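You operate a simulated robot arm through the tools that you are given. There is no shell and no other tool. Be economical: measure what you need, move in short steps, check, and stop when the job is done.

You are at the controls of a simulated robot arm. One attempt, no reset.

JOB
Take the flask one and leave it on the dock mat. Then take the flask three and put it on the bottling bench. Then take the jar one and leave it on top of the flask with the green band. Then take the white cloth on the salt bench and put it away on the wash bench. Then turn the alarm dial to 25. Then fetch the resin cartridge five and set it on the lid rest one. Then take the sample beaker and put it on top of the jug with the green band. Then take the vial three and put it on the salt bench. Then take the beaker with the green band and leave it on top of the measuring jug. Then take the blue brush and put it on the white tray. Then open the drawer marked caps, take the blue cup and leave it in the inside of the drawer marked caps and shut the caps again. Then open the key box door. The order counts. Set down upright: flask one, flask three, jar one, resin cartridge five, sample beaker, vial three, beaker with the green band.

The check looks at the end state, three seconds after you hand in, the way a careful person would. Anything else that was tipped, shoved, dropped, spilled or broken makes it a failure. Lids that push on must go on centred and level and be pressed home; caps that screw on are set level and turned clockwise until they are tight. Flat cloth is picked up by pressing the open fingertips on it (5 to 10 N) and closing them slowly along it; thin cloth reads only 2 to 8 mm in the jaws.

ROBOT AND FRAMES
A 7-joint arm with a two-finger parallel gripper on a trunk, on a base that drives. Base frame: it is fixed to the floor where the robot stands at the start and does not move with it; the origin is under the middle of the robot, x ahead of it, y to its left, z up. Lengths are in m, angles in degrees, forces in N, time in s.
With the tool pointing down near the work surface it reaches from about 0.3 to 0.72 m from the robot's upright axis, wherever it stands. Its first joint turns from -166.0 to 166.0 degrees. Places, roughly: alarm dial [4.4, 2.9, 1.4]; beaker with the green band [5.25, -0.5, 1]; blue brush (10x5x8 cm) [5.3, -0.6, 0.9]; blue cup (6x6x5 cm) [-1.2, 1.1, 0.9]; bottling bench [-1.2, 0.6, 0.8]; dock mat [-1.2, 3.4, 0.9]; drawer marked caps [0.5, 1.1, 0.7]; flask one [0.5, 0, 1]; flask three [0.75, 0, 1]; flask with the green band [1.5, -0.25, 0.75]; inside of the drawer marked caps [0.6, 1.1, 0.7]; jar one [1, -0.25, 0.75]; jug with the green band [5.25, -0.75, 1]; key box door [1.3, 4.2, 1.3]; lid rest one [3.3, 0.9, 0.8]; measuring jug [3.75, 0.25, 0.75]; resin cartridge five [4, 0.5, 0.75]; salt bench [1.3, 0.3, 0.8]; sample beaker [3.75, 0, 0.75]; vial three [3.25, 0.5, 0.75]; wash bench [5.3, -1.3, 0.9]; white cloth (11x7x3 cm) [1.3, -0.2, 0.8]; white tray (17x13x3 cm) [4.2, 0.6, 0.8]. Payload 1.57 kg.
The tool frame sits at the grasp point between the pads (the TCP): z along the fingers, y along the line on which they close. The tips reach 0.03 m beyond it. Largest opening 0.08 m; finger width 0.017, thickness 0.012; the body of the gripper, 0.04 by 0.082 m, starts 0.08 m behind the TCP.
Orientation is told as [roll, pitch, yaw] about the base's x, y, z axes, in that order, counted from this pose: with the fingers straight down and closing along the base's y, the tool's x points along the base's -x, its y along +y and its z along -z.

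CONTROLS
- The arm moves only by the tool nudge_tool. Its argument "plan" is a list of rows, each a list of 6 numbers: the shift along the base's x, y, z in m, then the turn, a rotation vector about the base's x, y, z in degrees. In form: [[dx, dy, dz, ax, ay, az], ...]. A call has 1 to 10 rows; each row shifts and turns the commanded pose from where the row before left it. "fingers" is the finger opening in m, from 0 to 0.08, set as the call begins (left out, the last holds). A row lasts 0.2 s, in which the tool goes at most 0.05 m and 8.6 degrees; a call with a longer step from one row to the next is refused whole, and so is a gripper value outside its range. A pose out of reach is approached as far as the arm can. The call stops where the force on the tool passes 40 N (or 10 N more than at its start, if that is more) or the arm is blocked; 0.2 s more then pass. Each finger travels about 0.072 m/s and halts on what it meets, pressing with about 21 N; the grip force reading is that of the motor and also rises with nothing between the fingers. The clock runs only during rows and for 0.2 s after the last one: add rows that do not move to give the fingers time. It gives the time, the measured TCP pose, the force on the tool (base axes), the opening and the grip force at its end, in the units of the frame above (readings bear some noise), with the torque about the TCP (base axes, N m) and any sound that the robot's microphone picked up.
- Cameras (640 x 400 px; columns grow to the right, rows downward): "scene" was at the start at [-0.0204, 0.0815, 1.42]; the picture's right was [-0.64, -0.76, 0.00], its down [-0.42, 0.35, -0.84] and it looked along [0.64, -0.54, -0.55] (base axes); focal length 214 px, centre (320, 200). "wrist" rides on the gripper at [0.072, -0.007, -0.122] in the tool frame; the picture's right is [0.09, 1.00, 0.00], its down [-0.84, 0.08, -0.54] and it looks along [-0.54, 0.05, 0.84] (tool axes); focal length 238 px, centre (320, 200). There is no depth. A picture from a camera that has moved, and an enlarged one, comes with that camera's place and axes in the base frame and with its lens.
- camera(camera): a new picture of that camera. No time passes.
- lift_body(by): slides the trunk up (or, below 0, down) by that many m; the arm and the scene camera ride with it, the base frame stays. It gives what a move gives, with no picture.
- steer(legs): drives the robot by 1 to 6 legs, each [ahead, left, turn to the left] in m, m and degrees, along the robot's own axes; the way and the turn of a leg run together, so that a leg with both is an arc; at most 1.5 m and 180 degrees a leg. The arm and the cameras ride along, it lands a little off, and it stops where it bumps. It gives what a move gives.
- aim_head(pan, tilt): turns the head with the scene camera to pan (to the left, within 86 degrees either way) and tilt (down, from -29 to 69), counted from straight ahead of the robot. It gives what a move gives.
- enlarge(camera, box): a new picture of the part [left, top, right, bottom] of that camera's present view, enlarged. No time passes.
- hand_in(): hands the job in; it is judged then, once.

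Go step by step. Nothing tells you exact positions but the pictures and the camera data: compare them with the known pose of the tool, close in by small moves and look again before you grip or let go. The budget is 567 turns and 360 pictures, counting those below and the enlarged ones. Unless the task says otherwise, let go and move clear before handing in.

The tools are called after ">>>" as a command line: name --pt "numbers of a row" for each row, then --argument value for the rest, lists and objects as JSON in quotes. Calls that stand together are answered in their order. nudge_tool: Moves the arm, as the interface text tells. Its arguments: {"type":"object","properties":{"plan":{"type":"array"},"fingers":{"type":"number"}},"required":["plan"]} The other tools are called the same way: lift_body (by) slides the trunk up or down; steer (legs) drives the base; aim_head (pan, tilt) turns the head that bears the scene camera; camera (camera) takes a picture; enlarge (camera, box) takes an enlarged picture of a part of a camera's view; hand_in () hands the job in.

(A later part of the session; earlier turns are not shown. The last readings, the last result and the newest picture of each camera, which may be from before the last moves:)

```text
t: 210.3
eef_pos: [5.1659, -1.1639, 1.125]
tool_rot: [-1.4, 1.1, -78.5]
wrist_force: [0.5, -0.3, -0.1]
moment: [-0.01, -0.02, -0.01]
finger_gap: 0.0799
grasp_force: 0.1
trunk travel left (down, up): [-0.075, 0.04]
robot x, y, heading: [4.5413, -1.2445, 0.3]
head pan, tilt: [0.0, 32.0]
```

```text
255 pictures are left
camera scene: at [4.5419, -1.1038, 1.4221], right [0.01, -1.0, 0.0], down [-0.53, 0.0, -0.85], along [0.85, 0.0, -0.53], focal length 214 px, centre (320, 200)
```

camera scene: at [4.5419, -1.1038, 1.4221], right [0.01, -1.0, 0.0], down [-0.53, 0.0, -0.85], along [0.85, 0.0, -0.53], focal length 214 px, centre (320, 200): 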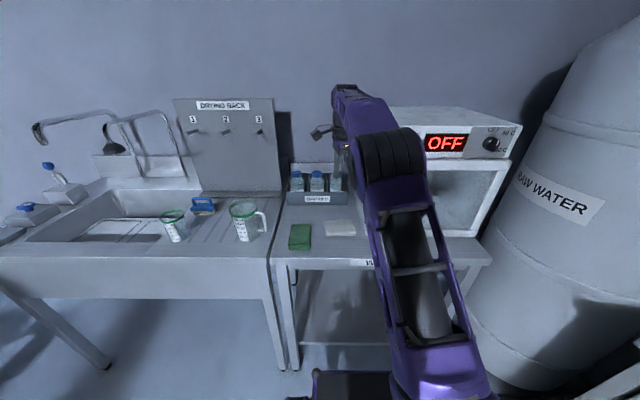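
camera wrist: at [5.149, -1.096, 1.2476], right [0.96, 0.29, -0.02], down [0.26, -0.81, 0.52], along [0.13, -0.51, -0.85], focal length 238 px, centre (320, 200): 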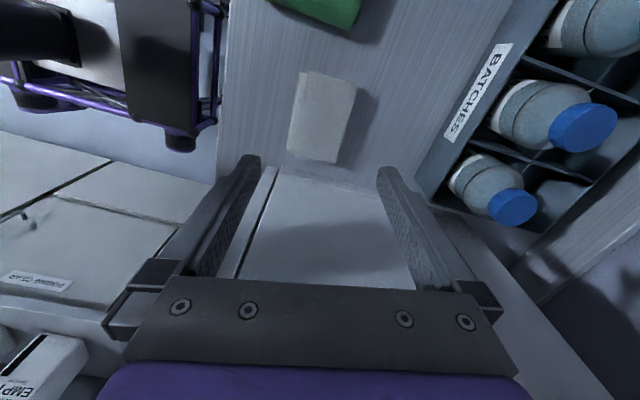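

The cloth lies on the wash bench. Next the alarm dial at (4.4,2.9,1.4). Backing off and looking left to plan the route.

>>> nudge_tool --pt "-0.04 0 0.02 0 0 8" --pt "-0.04 0 0.02 0 0 8" --pt "-0.04 0 0.02 0 0 8" --pt "-0.04 0 0 0 0 8" --pt "0 0 0 0 0 8" --pt "0 0 0 0 0 8" --pt "0 0 0 0 0 8" --pt "0 0 0 0 0 8" --pt "0 0 0 0 0 8" --pt "0 0 0 0 0 6"

>>> steer --legs '[[-0.2, 0, 0]]'

>>> aim_head --pan 75 --tilt 15

>>> camera --camera "scene"

```text
t: 212.5
eef_pos: [5.0073, -1.1635, 1.1842]
tool_rot: [-1.4, 1.1, -0.6]
wrist_force: [0.3, 0.0, 0.1]
moment: [0.02, -0.03, 0.03]
finger_gap: 0.0799
grasp_force: 0.0
trunk travel left (down, up): [-0.075, 0.04]
robot x, y, heading: [4.5441, -1.2441, 0.6]
head pan, tilt: [0.0, 32.0]
```

```text
t: 214.1
eef_pos: [4.8124, -1.1656, 1.1837]
tool_rot: [-1.4, 1.0, -0.8]
wrist_force: [0.4, 0.0, 0.4]
moment: [0.0, -0.01, 0.01]
finger_gap: 0.08
grasp_force: 0.0
trunk travel left (down, up): [-0.075, 0.04]
robot x, y, heading: [4.3445, -1.243, 0.4]
head pan, tilt: [0.0, 32.0]
```

```text
t: 215.6
eef_pos: [4.8127, -1.167, 1.1833]
tool_rot: [-1.5, 1.1, -0.9]
wrist_force: [-0.3, 0.0, 0.1]
moment: [-0.01, -0.05, 0.04]
finger_gap: 0.0801
grasp_force: 0.1
trunk travel left (down, up): [-0.075, 0.04]
robot x, y, heading: [4.3469, -1.2455, 0.2]
head pan, tilt: [75.0, 15.0]
```

```text
254 pictures are left
camera scene: at [4.2818, -1.0146, 1.4494], right [0.97, -0.26, 0.0], down [-0.07, -0.25, -0.97], along [0.25, 0.93, -0.26], focal length 214 px, centre (320, 200)
```

scene: 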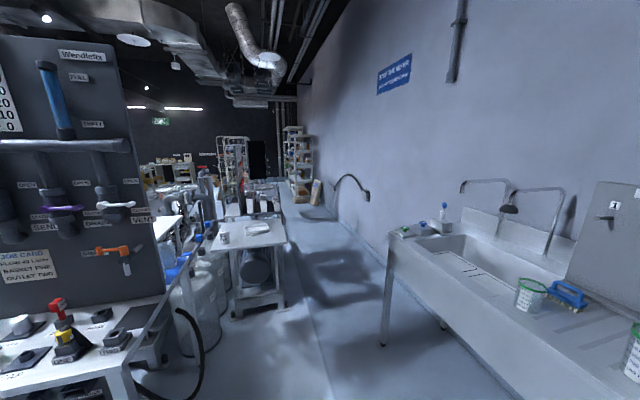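

There's a corridor between the panel bench and the sink; the small table's corner is around (4.38,0.67). I'll turn left and advance carefully with x≈4.62.

>>> steer --legs '[[0, 0, 90], [0.6, -0.26, 0], [0.5, 0, 0]]'

>>> aim_head --pan 15 --tilt 28

>>> camera --camera "scene"

```text
t: 225.7
eef_pos: [4.536, 0.3137, 1.1832]
tool_rot: [-1.4, 1.1, 89.0]
wrist_force: [-0.3, -0.6, 0.1]
moment: [0.01, 0.03, 0.02]
finger_gap: 0.08
grasp_force: 0.0
trunk travel left (down, up): [-0.075, 0.04]
robot x, y, heading: [4.6146, -0.1493, 89.8]
head pan, tilt: [75.0, 15.0]
```

```text
t: 226.9
eef_pos: [4.5359, 0.3148, 1.1844]
tool_rot: [-1.4, 1.0, 89.0]
wrist_force: [-0.5, -0.4, 0.7]
moment: [0.0, -0.04, 0.0]
finger_gap: 0.0801
grasp_force: 0.0
trunk travel left (down, up): [-0.075, 0.04]
robot x, y, heading: [4.6102, -0.1499, 90.1]
head pan, tilt: [15.0, 28.0]
```

```text
253 pictures are left
camera scene: at [4.45, -0.1542, 1.4284], right [0.97, 0.26, 0.0], down [0.12, -0.45, -0.88], along [-0.23, 0.85, -0.47], focal length 214 px, centre (320, 200)
```

scene: 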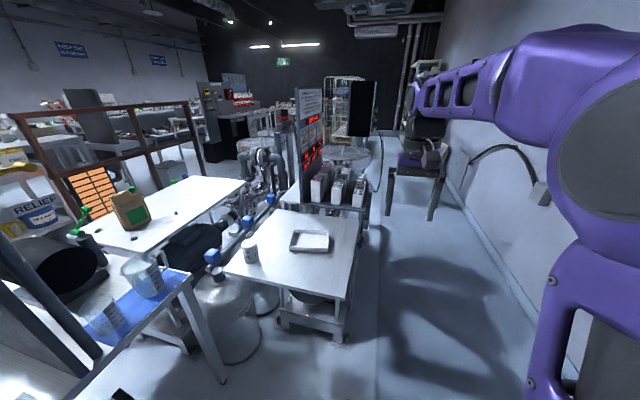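

I see the small table with the white tray and mat with beakers on the left. Continuing past it with a slight shift right.

>>> steer --legs '[[0.4, -0.2, 0], [1.2, 0, 0]]'

>>> aim_head --pan 25 --tilt 5

>>> camera --camera "scene"

```text
t: 229.9
eef_pos: [4.6928, 0.7082, 1.1838]
tool_rot: [-1.4, 1.1, 88.8]
wrist_force: [0.4, -0.2, -0.2]
moment: [0.04, 0.0, 0.03]
finger_gap: 0.08
grasp_force: 0.0
trunk travel left (down, up): [-0.075, 0.04]
robot x, y, heading: [4.7662, 0.244, 89.7]
head pan, tilt: [15.0, 28.0]
stopped in leg 2: the robot was blocked; the commanded pose is now the measured one
```

```text
t: 230.8
eef_pos: [4.6915, 0.7092, 1.1834]
tool_rot: [-1.4, 1.1, 88.8]
wrist_force: [-0.3, -0.6, 0.1]
moment: [-0.01, -0.01, 0.03]
finger_gap: 0.0801
grasp_force: 0.0
trunk travel left (down, up): [-0.075, 0.04]
robot x, y, heading: [4.7637, 0.2405, 89.7]
head pan, tilt: [25.0, 5.0]
```

```text
252 pictures are left
camera scene: at [4.5885, 0.2348, 1.4656], right [0.91, 0.42, 0.0], down [0.04, -0.08, -1.0], along [-0.42, 0.9, -0.09], focal length 214 px, centre (320, 200)
```

scene: 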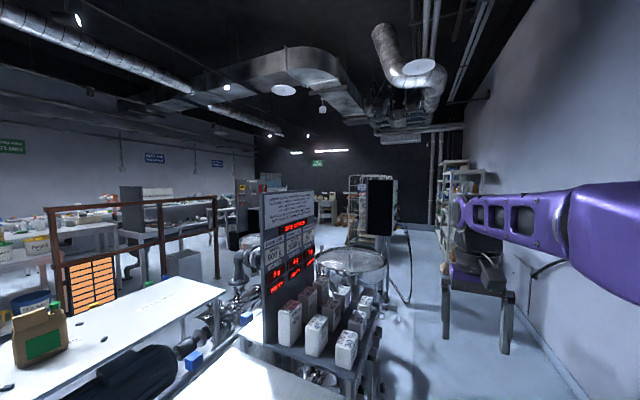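

Blocked, likely by the sink's leg at the right. Shifting left a little, then going ahead.

>>> steer --legs '[[0, 0.055, 0], [0.3, 0, 0]]'

>>> aim_head --pan 0 --tilt 60

>>> camera --camera "scene"

```text
t: 233.6
eef_pos: [4.6376, 1.0028, 1.186]
tool_rot: [-1.4, 1.1, 88.8]
wrist_force: [0.5, 0.5, 0.0]
moment: [0.0, -0.02, 0.01]
finger_gap: 0.08
grasp_force: 0.1
trunk travel left (down, up): [-0.075, 0.04]
robot x, y, heading: [4.7101, 0.5369, 89.8]
head pan, tilt: [25.0, 5.0]
```

```text
t: 234.8
eef_pos: [4.6362, 1.0017, 1.1842]
tool_rot: [-1.4, 1.1, 88.9]
wrist_force: [1.0, 0.9, -0.4]
moment: [-0.01, 0.05, -0.01]
finger_gap: 0.0804
grasp_force: 0.0
trunk travel left (down, up): [-0.075, 0.04]
robot x, y, heading: [4.7094, 0.5416, 89.9]
head pan, tilt: [0.0, 60.0]
```

```text
251 pictures are left
camera scene: at [4.5725, 0.5127, 1.3832], right [1.0, 0.0, 0.0], down [0.0, -0.87, -0.5], along [0.0, 0.5, -0.87], focal length 214 px, centre (320, 200)
```

scene: 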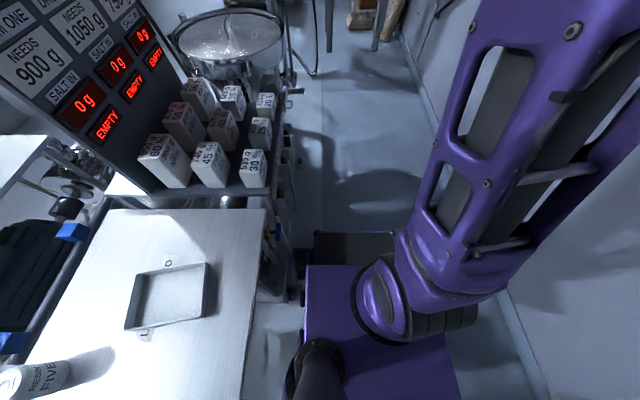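

Clear now; shift right and continue.

>>> steer --legs '[[0.1, -0.1, 0], [1.1, 0, 0]]'

>>> aim_head --pan 20 --tilt 5

>>> camera --camera "scene"

```text
t: 241.7
eef_pos: [4.754, 2.2152, 1.1835]
tool_rot: [-1.4, 1.1, 88.0]
wrist_force: [-0.1, -0.7, 0.5]
moment: [0.01, 0.01, 0.02]
finger_gap: 0.0798
grasp_force: 0.0
trunk travel left (down, up): [-0.075, 0.04]
robot x, y, heading: [4.823, 1.7454, 89.0]
head pan, tilt: [0.0, 60.0]
```

```text
t: 243.0
eef_pos: [4.7533, 2.2145, 1.1838]
tool_rot: [-1.4, 1.1, 88.0]
wrist_force: [0.1, -0.7, 0.1]
moment: [0.0, 0.0, 0.0]
finger_gap: 0.0799
grasp_force: 0.1
trunk travel left (down, up): [-0.075, 0.04]
robot x, y, heading: [4.8229, 1.7453, 88.8]
head pan, tilt: [20.0, 5.0]
```

```text
250 pictures are left
camera scene: at [4.6517, 1.7449, 1.4656], right [0.95, 0.33, 0.0], down [0.03, -0.08, -1.0], along [-0.32, 0.94, -0.09], focal length 214 px, centre (320, 200)
```

scene: 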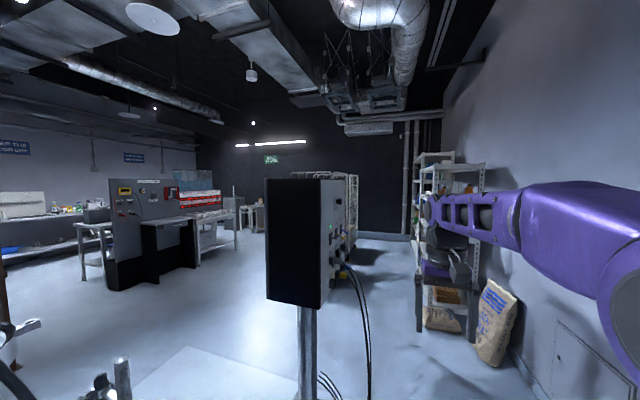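

The alarm panel is a box on a post at ~(4.4,2.9) with its face toward +x. I'll drive past to stand at about (5.15,2.85) and face it.

>>> steer --legs '[[1.1, -0.33, 0], [0, 0, 60]]'

>>> aim_head --pan 25 --tilt 5

>>> camera --camera "scene"

```text
t: 251.6
eef_pos: [4.7164, 3.016, 1.1834]
tool_rot: [-1.5, 1.1, 148.9]
wrist_force: [0.6, 0.6, -0.2]
moment: [-0.03, -0.01, 0.01]
finger_gap: 0.08
grasp_force: 0.1
trunk travel left (down, up): [-0.075, 0.04]
robot x, y, heading: [5.1541, 2.8506, 149.7]
head pan, tilt: [20.0, 5.0]
```

```text
t: 252.2
eef_pos: [4.7164, 3.016, 1.1832]
tool_rot: [-1.4, 1.1, 148.9]
wrist_force: [1.1, -0.4, 0.1]
moment: [0.0, 0.04, -0.01]
finger_gap: 0.08
grasp_force: 0.1
trunk travel left (down, up): [-0.075, 0.04]
robot x, y, heading: [5.1597, 2.8465, 149.9]
head pan, tilt: [25.0, 5.0]
```

```text
249 pictures are left
camera scene: at [5.0747, 2.6899, 1.4657], right [0.09, 1.0, 0.0], down [0.09, -0.01, -1.0], along [-0.99, 0.09, -0.09], focal length 214 px, centre (320, 200)
```

scene: 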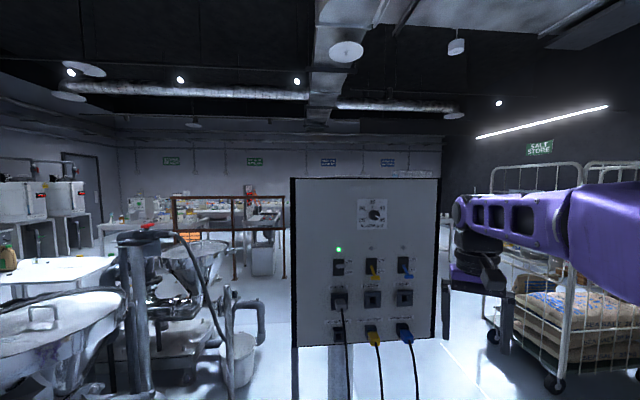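

>>> enlarge --camera "scene" --box '[280, 170, 460, 360]'

>>> enlarge --camera "scene" --box '[350, 190, 400, 235]'

```text
2.11 times, centred on (370, 265) of scene
camera zoom: at [5.0747, 2.6899, 1.4657], right [0.09, 1.0, 0.0], down [0.09, -0.01, -1.0], along [-0.99, 0.09, -0.09], focal length 452 px, centre (215, 63)
```

zoom: 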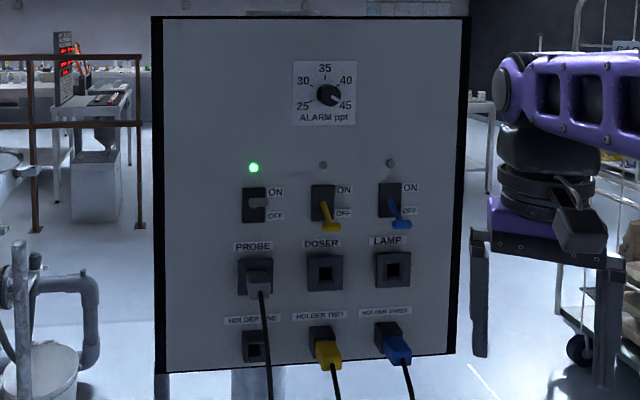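

```text
8.89 times, centred on (375, 212) of scene
camera zoom: at [5.0747, 2.6899, 1.4657], right [0.09, 1.0, 0.0], down [0.09, -0.01, -1.0], along [-0.99, 0.09, -0.09], focal length 1906 px, centre (-169, 89)
```

zoom: 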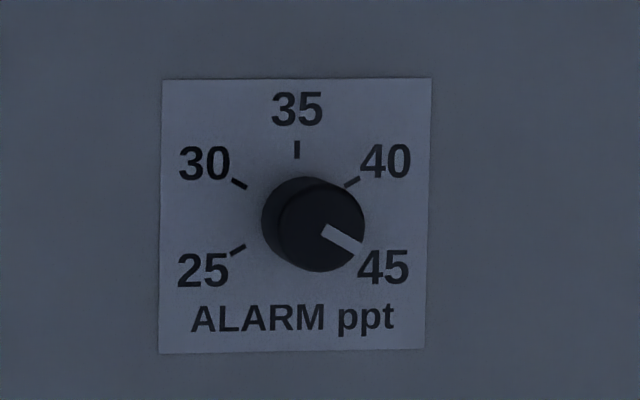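

The alarm dial reads 45 now; 25 is 240° counter-clockwise. I'll face the panel squarely and pitch the tool horizontal.

>>> steer --legs '[[0, 0, 30.2]]'

>>> nudge_tool --pt "0.01 0 0.02 0 8.4 0" --pt "0.01 0 0.02 0 8.4 0" --pt "0.01 0 0.02 0 8.4 0" --pt "0.01 0 0.02 0 8.4 0" --pt "0.01 0 0.02 0 8.4 0" --pt "0.01 0 0.02 0 8.4 0" --pt "0 0 0.02 0 8.4 0" --pt "0 0 0.02 0 8.4 0" --pt "0 0 0 0 8.4 0" --pt "0 0 0 0 8.4 0"

>>> aim_head --pan 0 --tilt 10

>>> camera --camera "scene"

>>> camera --camera "wrist"

```text
t: 254.1
eef_pos: [4.6923, 2.7714, 1.183]
tool_rot: [-1.3, 1.1, 179.2]
wrist_force: [0.3, 0.1, -0.3]
moment: [0.02, 0.01, 0.0]
finger_gap: 0.0801
grasp_force: 0.1
trunk travel left (down, up): [-0.075, 0.04]
robot x, y, heading: [5.157, 2.8469, -179.7]
head pan, tilt: [25.0, 5.0]
```

```text
t: 256.3
eef_pos: [4.7489, 2.7745, 1.3457]
tool_rot: [9.4, -82.8, 169.0]
wrist_force: [0.4, 0.2, 0.2]
moment: [0.01, -0.03, 0.03]
finger_gap: 0.0799
grasp_force: 0.1
trunk travel left (down, up): [-0.075, 0.04]
robot x, y, heading: [5.1615, 2.844, -179.7]
head pan, tilt: [25.0, 5.0]
```

```text
t: 257.2
eef_pos: [4.7551, 2.7705, 1.3459]
tool_rot: [7.4, -83.1, 171.6]
wrist_force: [0.5, -0.2, -0.8]
moment: [0.0, -0.03, -0.03]
finger_gap: 0.0802
grasp_force: 0.1
trunk travel left (down, up): [-0.075, 0.04]
robot x, y, heading: [5.159, 2.8491, -179.7]
head pan, tilt: [0.0, 10.0]
```

```text
246 pictures are left
camera scene: at [5.1565, 2.7017, 1.4576], right [-0.07, 1.0, 0.0], down [0.17, 0.01, -0.98], along [-0.98, -0.07, -0.17], focal length 214 px, centre (320, 200)
```

scene: 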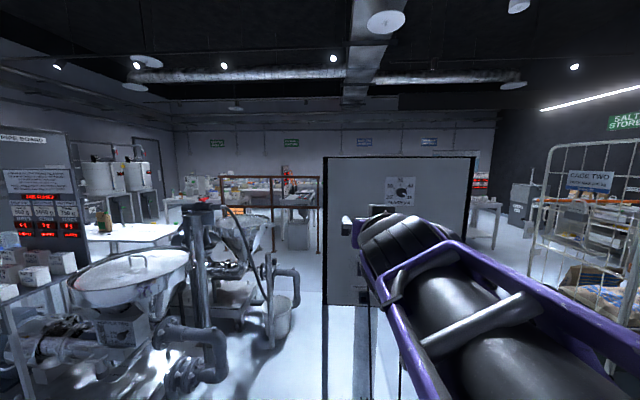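

```text
245 pictures are left
camera wrist: at [4.8855, 2.7727, 1.2882], right [-0.01, -1.0, -0.08], down [0.44, -0.07, 0.9], along [-0.9, -0.02, 0.44], focal length 238 px, centre (320, 200)
```

wrist: 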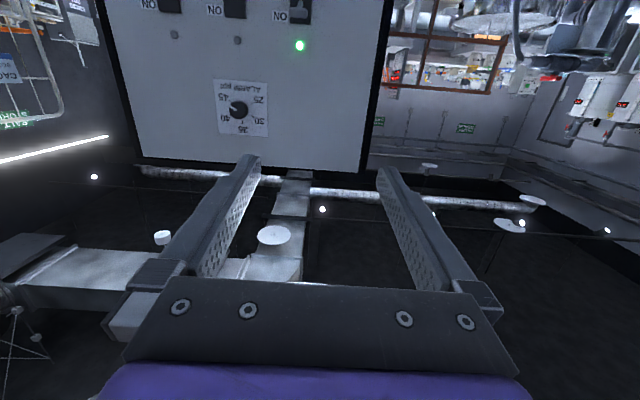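

Triangulated dial at about (4.30,2.96,1.345), farther than thought. I'll drive 0.2 m closer and align the tool with it.

>>> steer --legs '[[0.2, 0, 0]]'

>>> nudge_tool --pt "-0.01 0.03 0 0 3.4 0.6" --pt "-0.01 0.035 0 0 3.3 0.6" --pt "-0.01 0.035 0 0 0 0" --pt "-0.01 0.035 0 0 0 0" --pt "-0.01 0.03 0 0 0 0" --pt "-0.01 0.025 0 0 0 0" --pt "0 0 0 0 0 0"

>>> camera --camera "wrist"

>>> camera --camera "scene"

```text
t: 258.8
eef_pos: [4.5552, 2.7676, 1.345]
tool_rot: [7.5, -83.1, 171.6]
wrist_force: [-0.2, 0.2, 0.6]
moment: [0.01, 0.04, 0.01]
finger_gap: 0.08
grasp_force: 0.2
trunk travel left (down, up): [-0.075, 0.04]
robot x, y, heading: [4.9587, 2.8484, -179.5]
head pan, tilt: [0.0, 10.0]
```

```text
t: 260.4
eef_pos: [4.4943, 2.9542, 1.3459]
tool_rot: [73.3, -89.0, 107.0]
wrist_force: [0.3, -0.2, 0.0]
moment: [0.03, 0.02, 0.02]
finger_gap: 0.0798
grasp_force: 0.1
trunk travel left (down, up): [-0.075, 0.04]
robot x, y, heading: [4.9571, 2.8441, -179.6]
head pan, tilt: [0.0, 10.0]
```

```text
244 pictures are left
camera wrist: at [4.6174, 2.9599, 1.2737], right [0.01, -1.0, -0.08], down [0.54, -0.06, 0.84], along [-0.84, -0.05, 0.54], focal length 238 px, centre (320, 200)
```

wrist: 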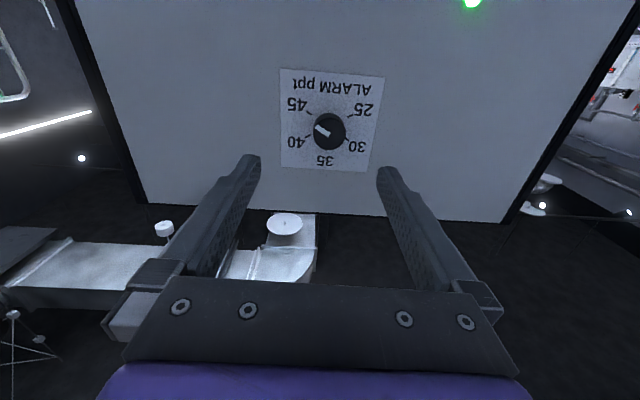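

```text
243 pictures are left
camera scene: at [4.9582, 2.7065, 1.4576], right [-0.01, 1.0, 0.0], down [0.17, 0.0, -0.98], along [-0.98, -0.01, -0.17], focal length 214 px, centre (320, 200)
```

scene: 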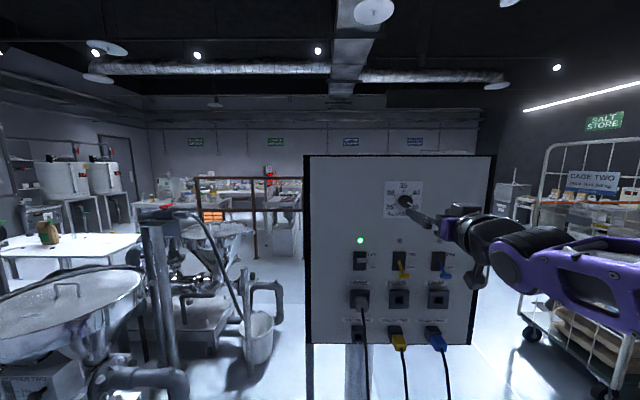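

Knob front at (4.354,2.941,1.350). Aligning and pre-rolling the gripper −60° so it can turn +120°.

>>> nudge_tool --pt "0 -0.006 0.004 -7.5 0 0" --pt "0 -0.007 0 -7.5 0 0" --pt "0 0 0 -7.5 0 0" --pt "0 0 0 -7.5 0 0" --pt "0 0 0 -7.5 0 0" --pt "0 0 0 -7.5 0 0" --pt "0 0 0 -7.5 0 0" --pt "0 0 0 -7.5 0 0" --pt "-0.03 0 0 0 0 0" --pt "0 0 0 0 0 0"

>>> camera --camera "wrist"

>>> camera --camera "scene"

```text
t: 262.6
eef_pos: [4.4641, 2.9435, 1.3488]
tool_rot: [90.2, -29.0, 90.4]
wrist_force: [-0.7, -0.3, -0.2]
moment: [0.01, 0.01, 0.01]
finger_gap: 0.0798
grasp_force: 0.0
trunk travel left (down, up): [-0.075, 0.04]
robot x, y, heading: [4.962, 2.8453, -179.5]
head pan, tilt: [0.0, 10.0]
```

```text
242 pictures are left
camera wrist: at [4.5872, 2.8842, 1.3068], right [0.01, -0.56, 0.83], down [0.54, 0.7, 0.47], along [-0.84, 0.44, 0.31], focal length 238 px, centre (320, 200)
```

wrist: 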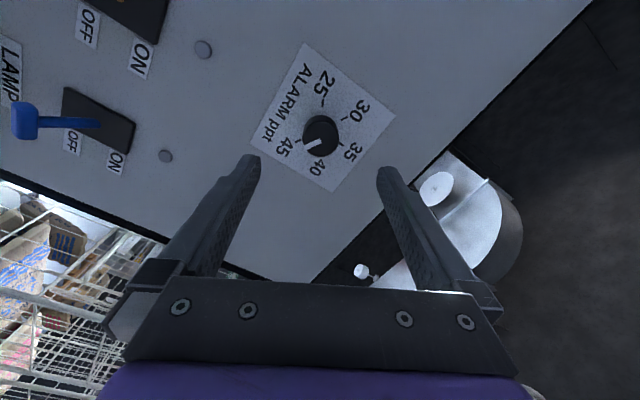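

```text
241 pictures are left
camera scene: at [4.9581, 2.7064, 1.4576], right [-0.01, 1.0, 0.0], down [0.17, 0.0, -0.98], along [-0.98, -0.01, -0.17], focal length 214 px, centre (320, 200)
```

scene: 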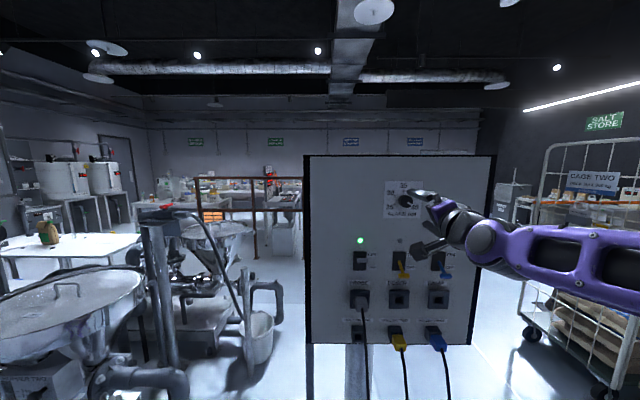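

Perfectly lined up. Advancing around the knob.

>>> nudge_tool --pt "-0.03 -0.001 0 0 0 0" --pt "-0.03 0 0 0 0 0" --pt "-0.02 0 0 0 0 0" --pt "0 0 0 0 0 0"

>>> camera --camera "wrist"

>>> enlarge --camera "scene" --box '[360, 170, 460, 230]'

```text
t: 263.6
eef_pos: [4.383, 2.9432, 1.3479]
tool_rot: [90.3, -29.1, 90.3]
wrist_force: [-0.2, -0.7, -0.2]
moment: [0.0, 0.02, 0.0]
finger_gap: 0.0799
grasp_force: 0.0
trunk travel left (down, up): [-0.075, 0.04]
robot x, y, heading: [4.9551, 2.8463, -179.4]
head pan, tilt: [0.0, 10.0]
```

```text
240 pictures are left
camera wrist: at [4.5065, 2.8842, 1.3059], right [0.01, -0.56, 0.83], down [0.54, 0.7, 0.47], along [-0.84, 0.44, 0.31], focal length 238 px, centre (320, 200)
```

wrist: 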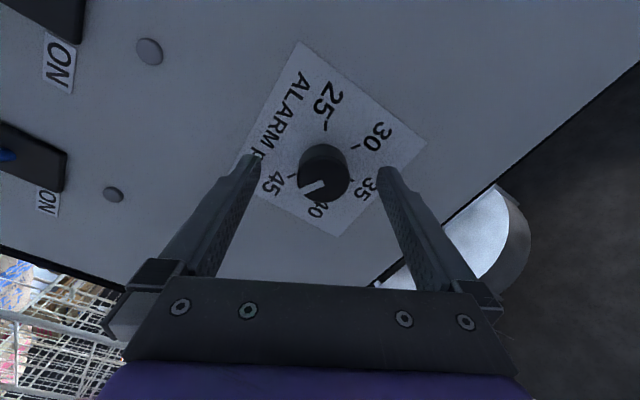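

```text
6.40 times, centred on (410, 200) of scene
camera zoom: at [4.9582, 2.7064, 1.4576], right [-0.01, 1.0, 0.0], down [0.17, 0.0, -0.98], along [-0.98, -0.01, -0.17], focal length 1373 px, centre (-256, 200)
```

zoom: 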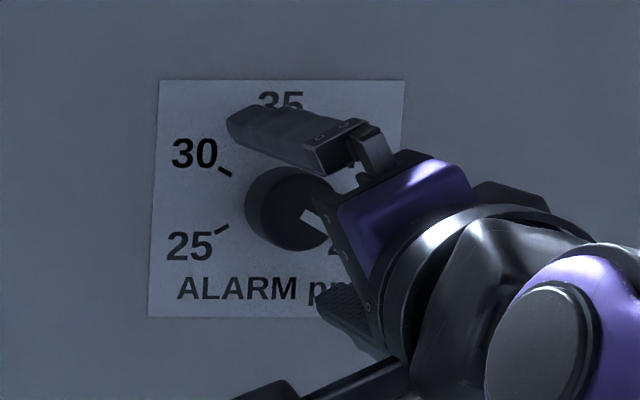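

Knob is between the pads. A few mm further, then close.

>>> nudge_tool --pt "-0.004 0 0 0 0 0" --pt "-0.003 0 0 0 0 0"

>>> nudge_tool --pt "0 0 0 0 0 0" --pt "0 0 0 0 0 0" --pt "0 0 0 0 0 0" --pt "0 0 0 0 0 0" --pt "0 0 0 0 0 0" --fingers 0.0

>>> camera --camera "wrist"

```text
t: 264.2
eef_pos: [4.3775, 2.9426, 1.3486]
tool_rot: [90.2, -29.2, 90.4]
wrist_force: [-0.2, -0.2, 0.3]
moment: [0.01, 0.0, 0.0]
finger_gap: 0.0799
grasp_force: 0.1
trunk travel left (down, up): [-0.075, 0.04]
robot x, y, heading: [4.9587, 2.8472, -179.2]
head pan, tilt: [0.0, 10.0]
```

```text
t: 265.4
eef_pos: [4.378, 2.9432, 1.3493]
tool_rot: [90.4, -29.2, 90.3]
wrist_force: [-4.4, -1.7, 8.5]
moment: [0.01, 0.23, 0.17]
finger_gap: 0.0345
grasp_force: 41.3
trunk travel left (down, up): [-0.075, 0.04]
robot x, y, heading: [4.959, 2.8487, -179.3]
head pan, tilt: [0.0, 10.0]
```

```text
238 pictures are left
camera wrist: at [4.5008, 2.8835, 1.3075], right [0.01, -0.56, 0.83], down [0.54, 0.7, 0.47], along [-0.84, 0.44, 0.31], focal length 238 px, centre (320, 200)
```

wrist: 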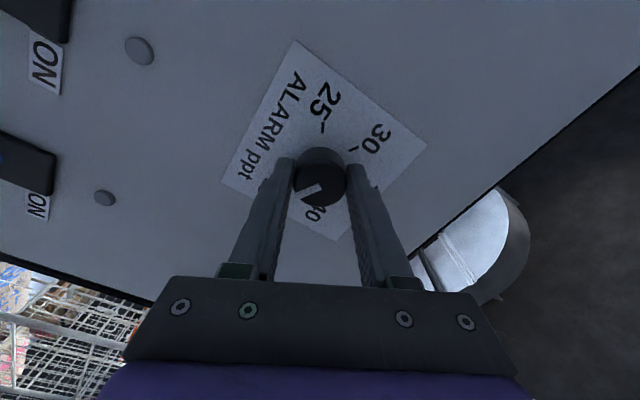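

Gripped. Turning counter-clockwise (about +x).

>>> nudge_tool --pt "0 0 0.001 8 0 0" --pt "0 0 0 8 0 0" --pt "0 0 0 8 0 0" --pt "0 0 0 8 0 0" --pt "0 0 0 8 0 0" --pt "0 0 0 8 0 0" --pt "0 0 0 8 0 0" --pt "0 0 0 8 0 0"

>>> camera --camera "wrist"

>>> enlarge --camera "scene" --box '[360, 170, 460, 230]'

```text
t: 267.2
eef_pos: [4.379, 2.9427, 1.3494]
tool_rot: [-81.9, -87.5, -97.3]
wrist_force: [-10.6, -3.4, -19.2]
moment: [-0.03, -1.53, 0.29]
finger_gap: 0.0346
grasp_force: 41.8
trunk travel left (down, up): [-0.075, 0.04]
robot x, y, heading: [4.956, 2.8448, -179.5]
head pan, tilt: [0.0, 10.0]
```

```text
237 pictures are left
camera wrist: at [4.5009, 2.954, 1.2781], right [0.01, -0.99, -0.13], down [0.54, -0.1, 0.84], along [-0.84, -0.08, 0.53], focal length 238 px, centre (320, 200)
```

wrist: 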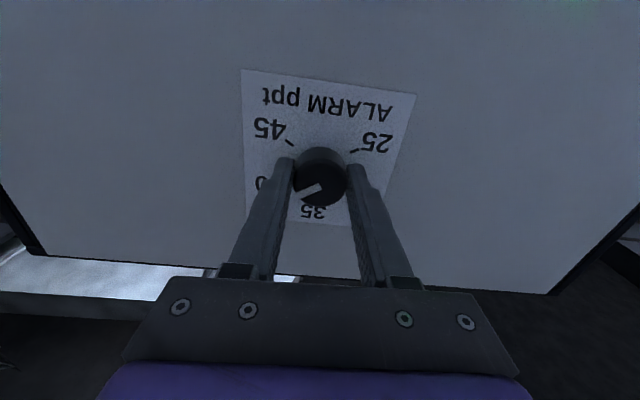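

```text
6.40 times, centred on (410, 200) of scene
camera zoom: at [4.9549, 2.7078, 1.4567], right [0.01, 1.0, 0.0], down [0.18, 0.0, -0.98], along [-0.98, 0.01, -0.18], focal length 1373 px, centre (-256, 200)
```

zoom: 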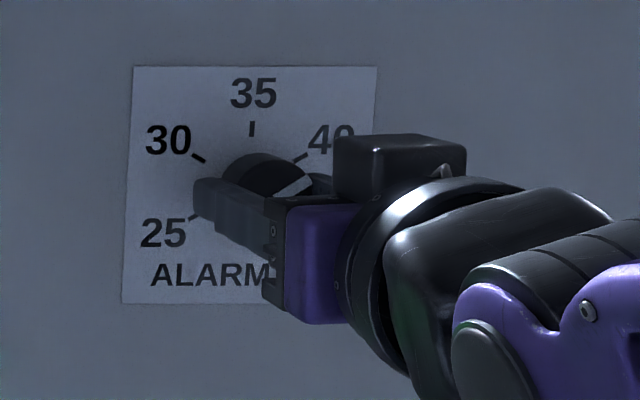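

The dial follows (now ≈40). Continue another 56° with a tiny relief.

>>> nudge_tool --pt "0.0005 0 -0.001 8 0 0" --pt "0.0005 0 -0.0005 8 0 0" --pt "0 0 0 8 0 0" --pt "0 0 0 8 0 0" --pt "0 0 0 8 0 0" --pt "0 0 0 8 0 0" --pt "0 0 0 8 0 0"

>>> camera --camera "wrist"

>>> enlarge --camera "scene" --box '[360, 170, 460, 230]'

```text
t: 267.6
eef_pos: [4.3799, 2.9431, 1.3505]
tool_rot: [-88.5, -83.8, -90.2]
wrist_force: [-32.4, 1.1, -11.8]
moment: [-0.01, -0.34, 0.0]
finger_gap: 0.0347
grasp_force: 42.1
trunk travel left (down, up): [-0.075, 0.04]
robot x, y, heading: [4.9553, 2.8471, -179.3]
head pan, tilt: [0.0, 10.0]
stopped in row 1: the force on the tool passed its limit at 54 N (the readings are from after the stop); the commanded pose is now the measured one
```

```text
235 pictures are left
camera wrist: at [4.5027, 2.9601, 1.2799], right [0.02, -0.98, -0.2], down [0.54, -0.16, 0.82], along [-0.84, -0.13, 0.53], focal length 238 px, centre (320, 200)
```

wrist: 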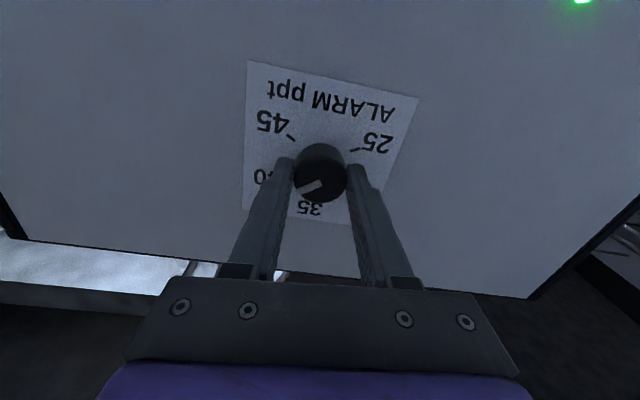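

```text
6.40 times, centred on (410, 200) of scene
camera zoom: at [4.9521, 2.7109, 1.457], right [0.03, 1.0, 0.0], down [0.19, -0.01, -0.98], along [-0.98, 0.03, -0.19], focal length 1373 px, centre (-256, 200)
```

zoom: 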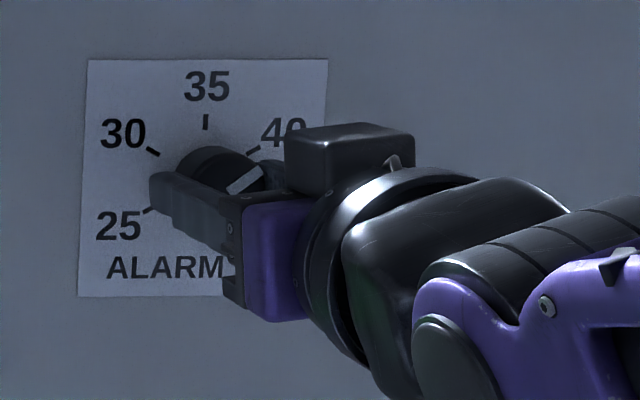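

Side forces rose and the head is being nudged by the arm. I'll release the knob, back out, and check.

>>> nudge_tool --pt "0 0 0 0 0 0" --pt "0 0 0 0 0 0" --pt "0 0 0 0 0 0" --fingers 0.08

>>> nudge_tool --pt "0.02 0 0 0 0 0" --pt "0.03 0 0 0 0 0" --pt "0 0 0 0 0 0"

>>> aim_head --pan 0 --tilt 10

>>> camera --camera "scene"

>>> camera --camera "wrist"

```text
t: 268.4
eef_pos: [4.385, 2.945, 1.3552]
tool_rot: [-94.5, -83.8, -84.5]
wrist_force: [-0.1, -1.2, 0.2]
moment: [-0.01, -0.02, 0.02]
finger_gap: 0.0802
grasp_force: 0.1
trunk travel left (down, up): [-0.075, 0.04]
robot x, y, heading: [4.9562, 2.851, -179.5]
head pan, tilt: [0.0, 10.0]
```

```text
t: 269.2
eef_pos: [4.4346, 2.9437, 1.3537]
tool_rot: [-91.8, -83.3, -87.2]
wrist_force: [0.7, 0.0, -0.8]
moment: [0.0, 0.04, 0.01]
finger_gap: 0.0801
grasp_force: 0.1
trunk travel left (down, up): [-0.075, 0.04]
robot x, y, heading: [4.9589, 2.8468, -179.3]
head pan, tilt: [0.0, 10.0]
```

```text
t: 269.8
eef_pos: [4.4336, 2.9447, 1.3537]
tool_rot: [-92.1, -83.4, -86.9]
wrist_force: [-1.0, -0.4, 0.0]
moment: [-0.02, -0.03, 0.03]
finger_gap: 0.0802
grasp_force: 0.1
trunk travel left (down, up): [-0.075, 0.04]
robot x, y, heading: [4.9573, 2.8493, -179.6]
head pan, tilt: [0.0, 10.0]
```

```text
233 pictures are left
camera scene: at [4.958, 2.7063, 1.4576], right [-0.01, 1.0, 0.0], down [0.17, 0.0, -0.98], along [-0.98, -0.01, -0.17], focal length 214 px, centre (320, 200)
```

scene: 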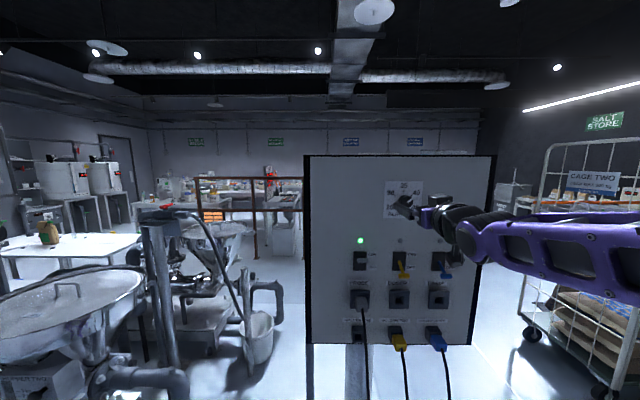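

```text
232 pictures are left
camera wrist: at [4.5565, 2.9608, 1.2819], right [0.02, -0.98, -0.21], down [0.55, -0.16, 0.82], along [-0.84, -0.13, 0.53], focal length 238 px, centre (320, 200)
```

wrist: 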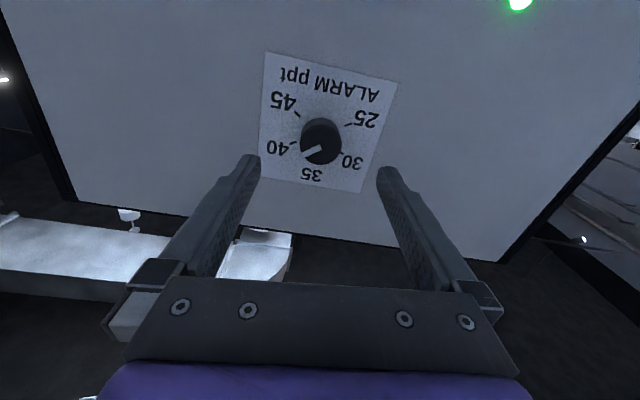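

Pointer is now about 38. Knob centre refined to (y 2.942, z 1.3475). Rolling back −75° and correcting small misalignment for the next bite.

>>> nudge_tool --pt "0 -0.001 -0.002 -8.3 0 0" --pt "0 -0.001 -0.002 -8.3 0 0" --pt "0 0 -0.002 -8.3 0 0" --pt "0 0 0 -8.3 0 0" --pt "0 0 0 -8.3 0 0" --pt "0 0 0 -8.3 0 0" --pt "0 0 0 -8.3 0 0" --pt "0 0 0 -8.3 0 0" --pt "0 0 0 -8.3 0 0" --pt "0 0 0 0 0 -1.3"

>>> nudge_tool --pt "-0.02 0 0 0 0 0" --pt "0 0 0 0 0 0"

>>> enlarge --camera "wrist" --box '[240, 80, 400, 230]'

```text
t: 272.0
eef_pos: [4.4341, 2.9418, 1.3481]
tool_rot: [91.2, -21.8, 88.3]
wrist_force: [0.1, -0.1, -0.1]
moment: [-0.03, -0.01, 0.03]
finger_gap: 0.0801
grasp_force: 0.0
trunk travel left (down, up): [-0.075, 0.04]
robot x, y, heading: [4.9576, 2.8474, -179.1]
head pan, tilt: [0.0, 10.0]
```

```text
t: 272.6
eef_pos: [4.414, 2.9406, 1.3489]
tool_rot: [91.3, -21.9, 88.3]
wrist_force: [0.5, 0.5, -0.1]
moment: [-0.02, 0.03, -0.04]
finger_gap: 0.08
grasp_force: 0.0
trunk travel left (down, up): [-0.075, 0.04]
robot x, y, heading: [4.9583, 2.8423, -179.2]
head pan, tilt: [0.0, 10.0]
```

```text
2.67 times, centred on (320, 155) of wrist
camera zoom: at [4.5344, 2.8739, 1.3136], right [0.01, -0.46, 0.89], down [0.57, 0.74, 0.37], along [-0.82, 0.5, 0.26], focal length 636 px, centre (320, 320)
```

zoom: 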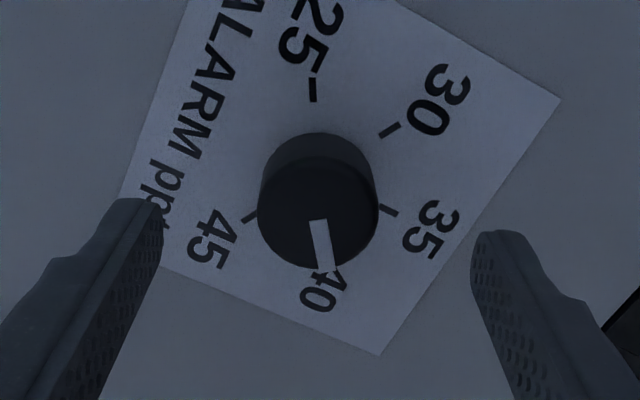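

>>> nudge_tool --pt "-0.02 -0.001 -0.001 0 0 0" --pt "-0.016 0 0 0 0 0" --pt "0 0 0 0 0 0"

>>> nudge_tool --pt "0 0 0 0 0 0" --pt "0 0 0 0 0 0" --pt "0 0 0 0 0 0" --pt "0 0 0 0 0 0" --fingers 0.0

>>> nudge_tool --pt "0 0 0 8 0 0" --pt "0 0 0 8 0 0" --pt "0 0 0 8 0 0" --pt "0 0 0 8 0 0"

```text
t: 273.4
eef_pos: [4.3781, 2.9406, 1.3472]
tool_rot: [91.2, -22.0, 88.3]
wrist_force: [0.5, 0.0, 0.2]
moment: [-0.01, -0.02, -0.02]
finger_gap: 0.0801
grasp_force: 0.0
trunk travel left (down, up): [-0.075, 0.04]
robot x, y, heading: [4.9546, 2.8481, -179.4]
head pan, tilt: [0.0, 10.0]
```

```text
t: 274.4
eef_pos: [4.3778, 2.9399, 1.3494]
tool_rot: [91.3, -21.9, 88.2]
wrist_force: [-3.6, -1.8, 6.6]
moment: [0.03, 0.16, 0.16]
finger_gap: 0.0342
grasp_force: 41.8
trunk travel left (down, up): [-0.075, 0.04]
robot x, y, heading: [4.9583, 2.847, -179.4]
head pan, tilt: [0.0, 10.0]
```

```text
t: 275.4
eef_pos: [4.3776, 2.9414, 1.3476]
tool_rot: [92.5, -53.8, 87.3]
wrist_force: [-4.0, 0.8, 3.5]
moment: [-0.02, 0.4, -0.4]
finger_gap: 0.0346
grasp_force: 42.4
trunk travel left (down, up): [-0.075, 0.04]
robot x, y, heading: [4.9567, 2.8466, -179.1]
head pan, tilt: [0.0, 10.0]
```

>>> nudge_tool --pt "0 0 0 8 0 0" --pt "0 0 0 8 0 0" --pt "0 0 0 8 0 0" --pt "0 0 0 8 0 0"

```text
t: 276.4
eef_pos: [4.3844, 2.9449, 1.3549]
tool_rot: [106.1, -81.2, 75.4]
wrist_force: [-33.1, 3.4, -12.1]
moment: [0.03, -0.4, -0.32]
finger_gap: 0.0343
grasp_force: 41.7
trunk travel left (down, up): [-0.075, 0.04]
robot x, y, heading: [4.9598, 2.8504, -179.2]
head pan, tilt: [0.0, 10.0]
stopped in row 4: the force on the tool passed its limit at 85 N (the readings are from after the stop); the commanded pose is now the measured one
```

The wrist joint seems to hit its limit just past level roll; the negative side is free. Releasing, backing out and taking a longer bite from −130°.

>>> nudge_tool --pt "0 0 0 0 0 0" --pt "0 0 0 0 0 0" --pt "0 0 0 0 0 0" --fingers 0.08

>>> nudge_tool --pt "0.025 0 0 0 0 0" --pt "0.025 0 0 -8 0 0" --pt "0 0 0 -8 0 0" --pt "0 0 0 -8 0 0" --pt "0 0 0 -8 0 0" --pt "0 0 0 -8 0 0" --pt "0 0 0 -8 0 0" --pt "0 0 0 -8 0 0" --pt "0 0 0 -8 0 0" --pt "0 0 0 0 0 0"

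>>> camera --camera "wrist"

```text
t: 277.2
eef_pos: [4.3904, 2.9461, 1.3606]
tool_rot: [110.5, -81.0, 70.9]
wrist_force: [0.0, 0.2, 0.0]
moment: [0.02, 0.01, 0.01]
finger_gap: 0.08
grasp_force: 0.0
trunk travel left (down, up): [-0.075, 0.04]
robot x, y, heading: [4.9547, 2.8511, -179.0]
head pan, tilt: [0.0, 10.0]
```

```text
t: 279.4
eef_pos: [4.4399, 2.9449, 1.3579]
tool_rot: [92.5, -17.6, 87.1]
wrist_force: [0.2, 1.4, -0.3]
moment: [-0.02, -0.02, -0.01]
finger_gap: 0.08
grasp_force: 0.0
trunk travel left (down, up): [-0.075, 0.04]
robot x, y, heading: [4.9561, 2.8447, -179.4]
head pan, tilt: [0.0, 10.0]
```

```text
230 pictures are left
camera wrist: at [4.5593, 2.8734, 1.3242], right [0.02, -0.39, 0.92], down [0.58, 0.75, 0.31], along [-0.81, 0.53, 0.24], focal length 238 px, centre (320, 200)
```

wrist: 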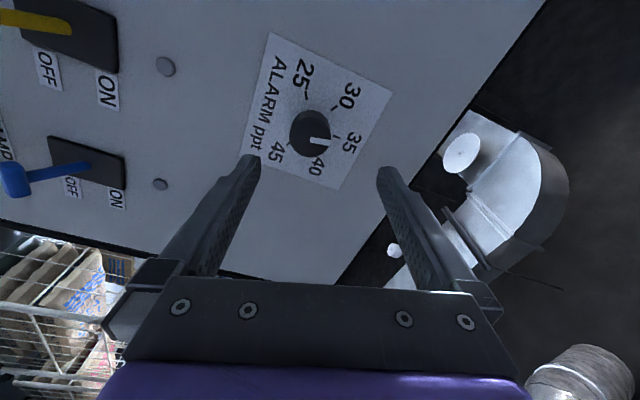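

>>> nudge_tool --pt "0 -0.002 -0.005 -8 0 0" --pt "0 -0.002 -0.005 -8 0 0" --pt "0 0 0 -8 0 0" --pt "0 0 0 -8 0 0" --pt "0 0 0 -8 0 0" --pt "0 0 0 -8 0 0" --pt "0 0 0 -8 0 0" --pt "0 0 0 -8 0 0" --pt "0 0 0 0 -1.9 2.3" --pt "-0.015 0 0 0 0 0"

>>> enlarge --camera "wrist" --box '[200, 60, 440, 240]'

```text
t: 281.6
eef_pos: [4.4257, 2.9407, 1.3479]
tool_rot: [85.9, 46.1, 86.4]
wrist_force: [0.0, 0.1, 0.3]
moment: [-0.01, -0.03, -0.01]
finger_gap: 0.08
grasp_force: 0.0
trunk travel left (down, up): [-0.075, 0.04]
robot x, y, heading: [4.9567, 2.8468, -179.3]
head pan, tilt: [0.0, 10.0]
```

```text
2.22 times, centred on (320, 150) of wrist
camera zoom: at [4.5447, 2.8842, 1.4008], right [-0.03, 0.66, 0.75], down [0.58, 0.63, -0.52], along [-0.82, 0.42, -0.4], focal length 530 px, centre (320, 311)
```

zoom: 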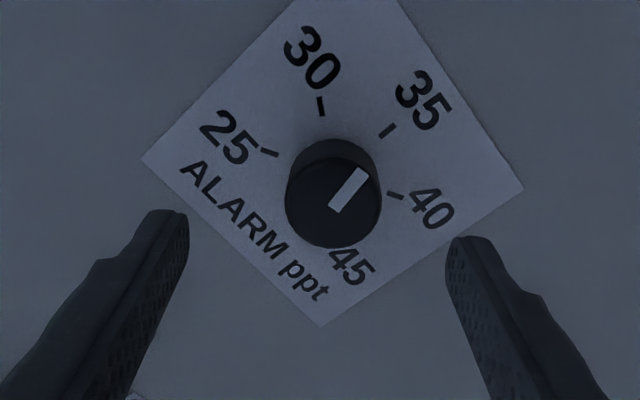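

By an affine fit of the ticks the pointer is at about −19° (≈33.5); 101° remain. Gripping again for one continuous turn.

>>> nudge_tool --pt "-0.02 -0.001 0.001 0 2 0" --pt "-0.02 0 0 0 0 0" --pt "-0.008 0 0 0 0 0" --pt "0 0 0 0 0 0"

>>> nudge_tool --pt "0 0 0 0 0 0" --pt "0 0 0 0 0 0" --pt "0 0 0 0 0 0" --pt "0 0 0 0 0 0" --fingers 0.0

>>> nudge_tool --pt "0 0 0 8 0 0" --pt "0 0 0 8 0 0" --pt "0 0 0 8 0 0" --pt "0 0 0 8 0 0" --pt "0 0 0 8 0 0"

```text
t: 282.6
eef_pos: [4.3776, 2.9384, 1.3487]
tool_rot: [88.9, 46.2, 88.5]
wrist_force: [-0.4, 0.2, -0.3]
moment: [-0.01, -0.03, -0.03]
finger_gap: 0.0801
grasp_force: 0.2
trunk travel left (down, up): [-0.075, 0.04]
robot x, y, heading: [4.9566, 2.8459, -179.5]
head pan, tilt: [0.0, 10.0]
```

```text
t: 283.6
eef_pos: [4.3775, 2.942, 1.3505]
tool_rot: [89.3, 46.2, 88.5]
wrist_force: [-10.2, 9.7, 19.3]
moment: [0.05, 0.2, -0.82]
finger_gap: 0.0343
grasp_force: 41.7
trunk travel left (down, up): [-0.075, 0.04]
robot x, y, heading: [4.9583, 2.8433, -179.4]
head pan, tilt: [0.0, 10.0]
```

```text
t: 284.8
eef_pos: [4.3767, 2.9403, 1.3501]
tool_rot: [90.0, 6.2, 88.8]
wrist_force: [-7.7, 10.7, 16.2]
moment: [0.04, 0.48, -0.38]
finger_gap: 0.0344
grasp_force: 42.3
trunk travel left (down, up): [-0.075, 0.04]
robot x, y, heading: [4.9558, 2.8489, -179.3]
head pan, tilt: [0.0, 10.0]
```

>>> nudge_tool --pt "0 0.001 0.0015 8 0 0" --pt "0 0 0 8 0 0" --pt "0 0 0 8 0 0" --pt "0 0 0 8 0 0"

>>> enlarge --camera "wrist" --box '[240, 80, 400, 230]'

```text
t: 285.8
eef_pos: [4.3771, 2.9404, 1.3485]
tool_rot: [90.3, -25.9, 89.0]
wrist_force: [1.2, 7.5, -0.6]
moment: [0.0, 0.23, -0.81]
finger_gap: 0.0341
grasp_force: 41.7
trunk travel left (down, up): [-0.075, 0.04]
robot x, y, heading: [4.9606, 2.8476, -179.2]
head pan, tilt: [0.0, 10.0]
```

```text
2.67 times, centred on (320, 155) of wrist
camera zoom: at [4.4989, 2.8771, 1.3108], right [0.0, -0.52, 0.86], down [0.56, 0.71, 0.43], along [-0.83, 0.48, 0.28], focal length 636 px, centre (320, 320)
```

zoom: 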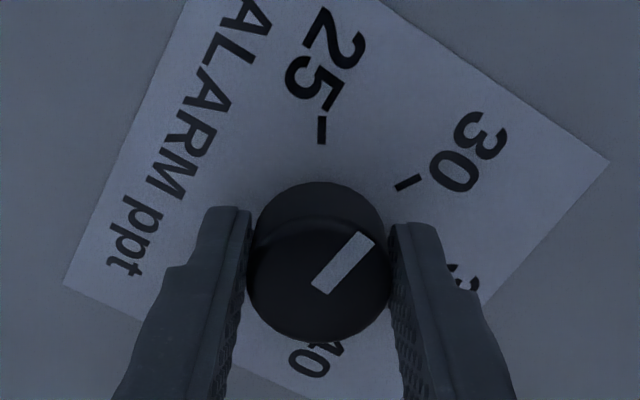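

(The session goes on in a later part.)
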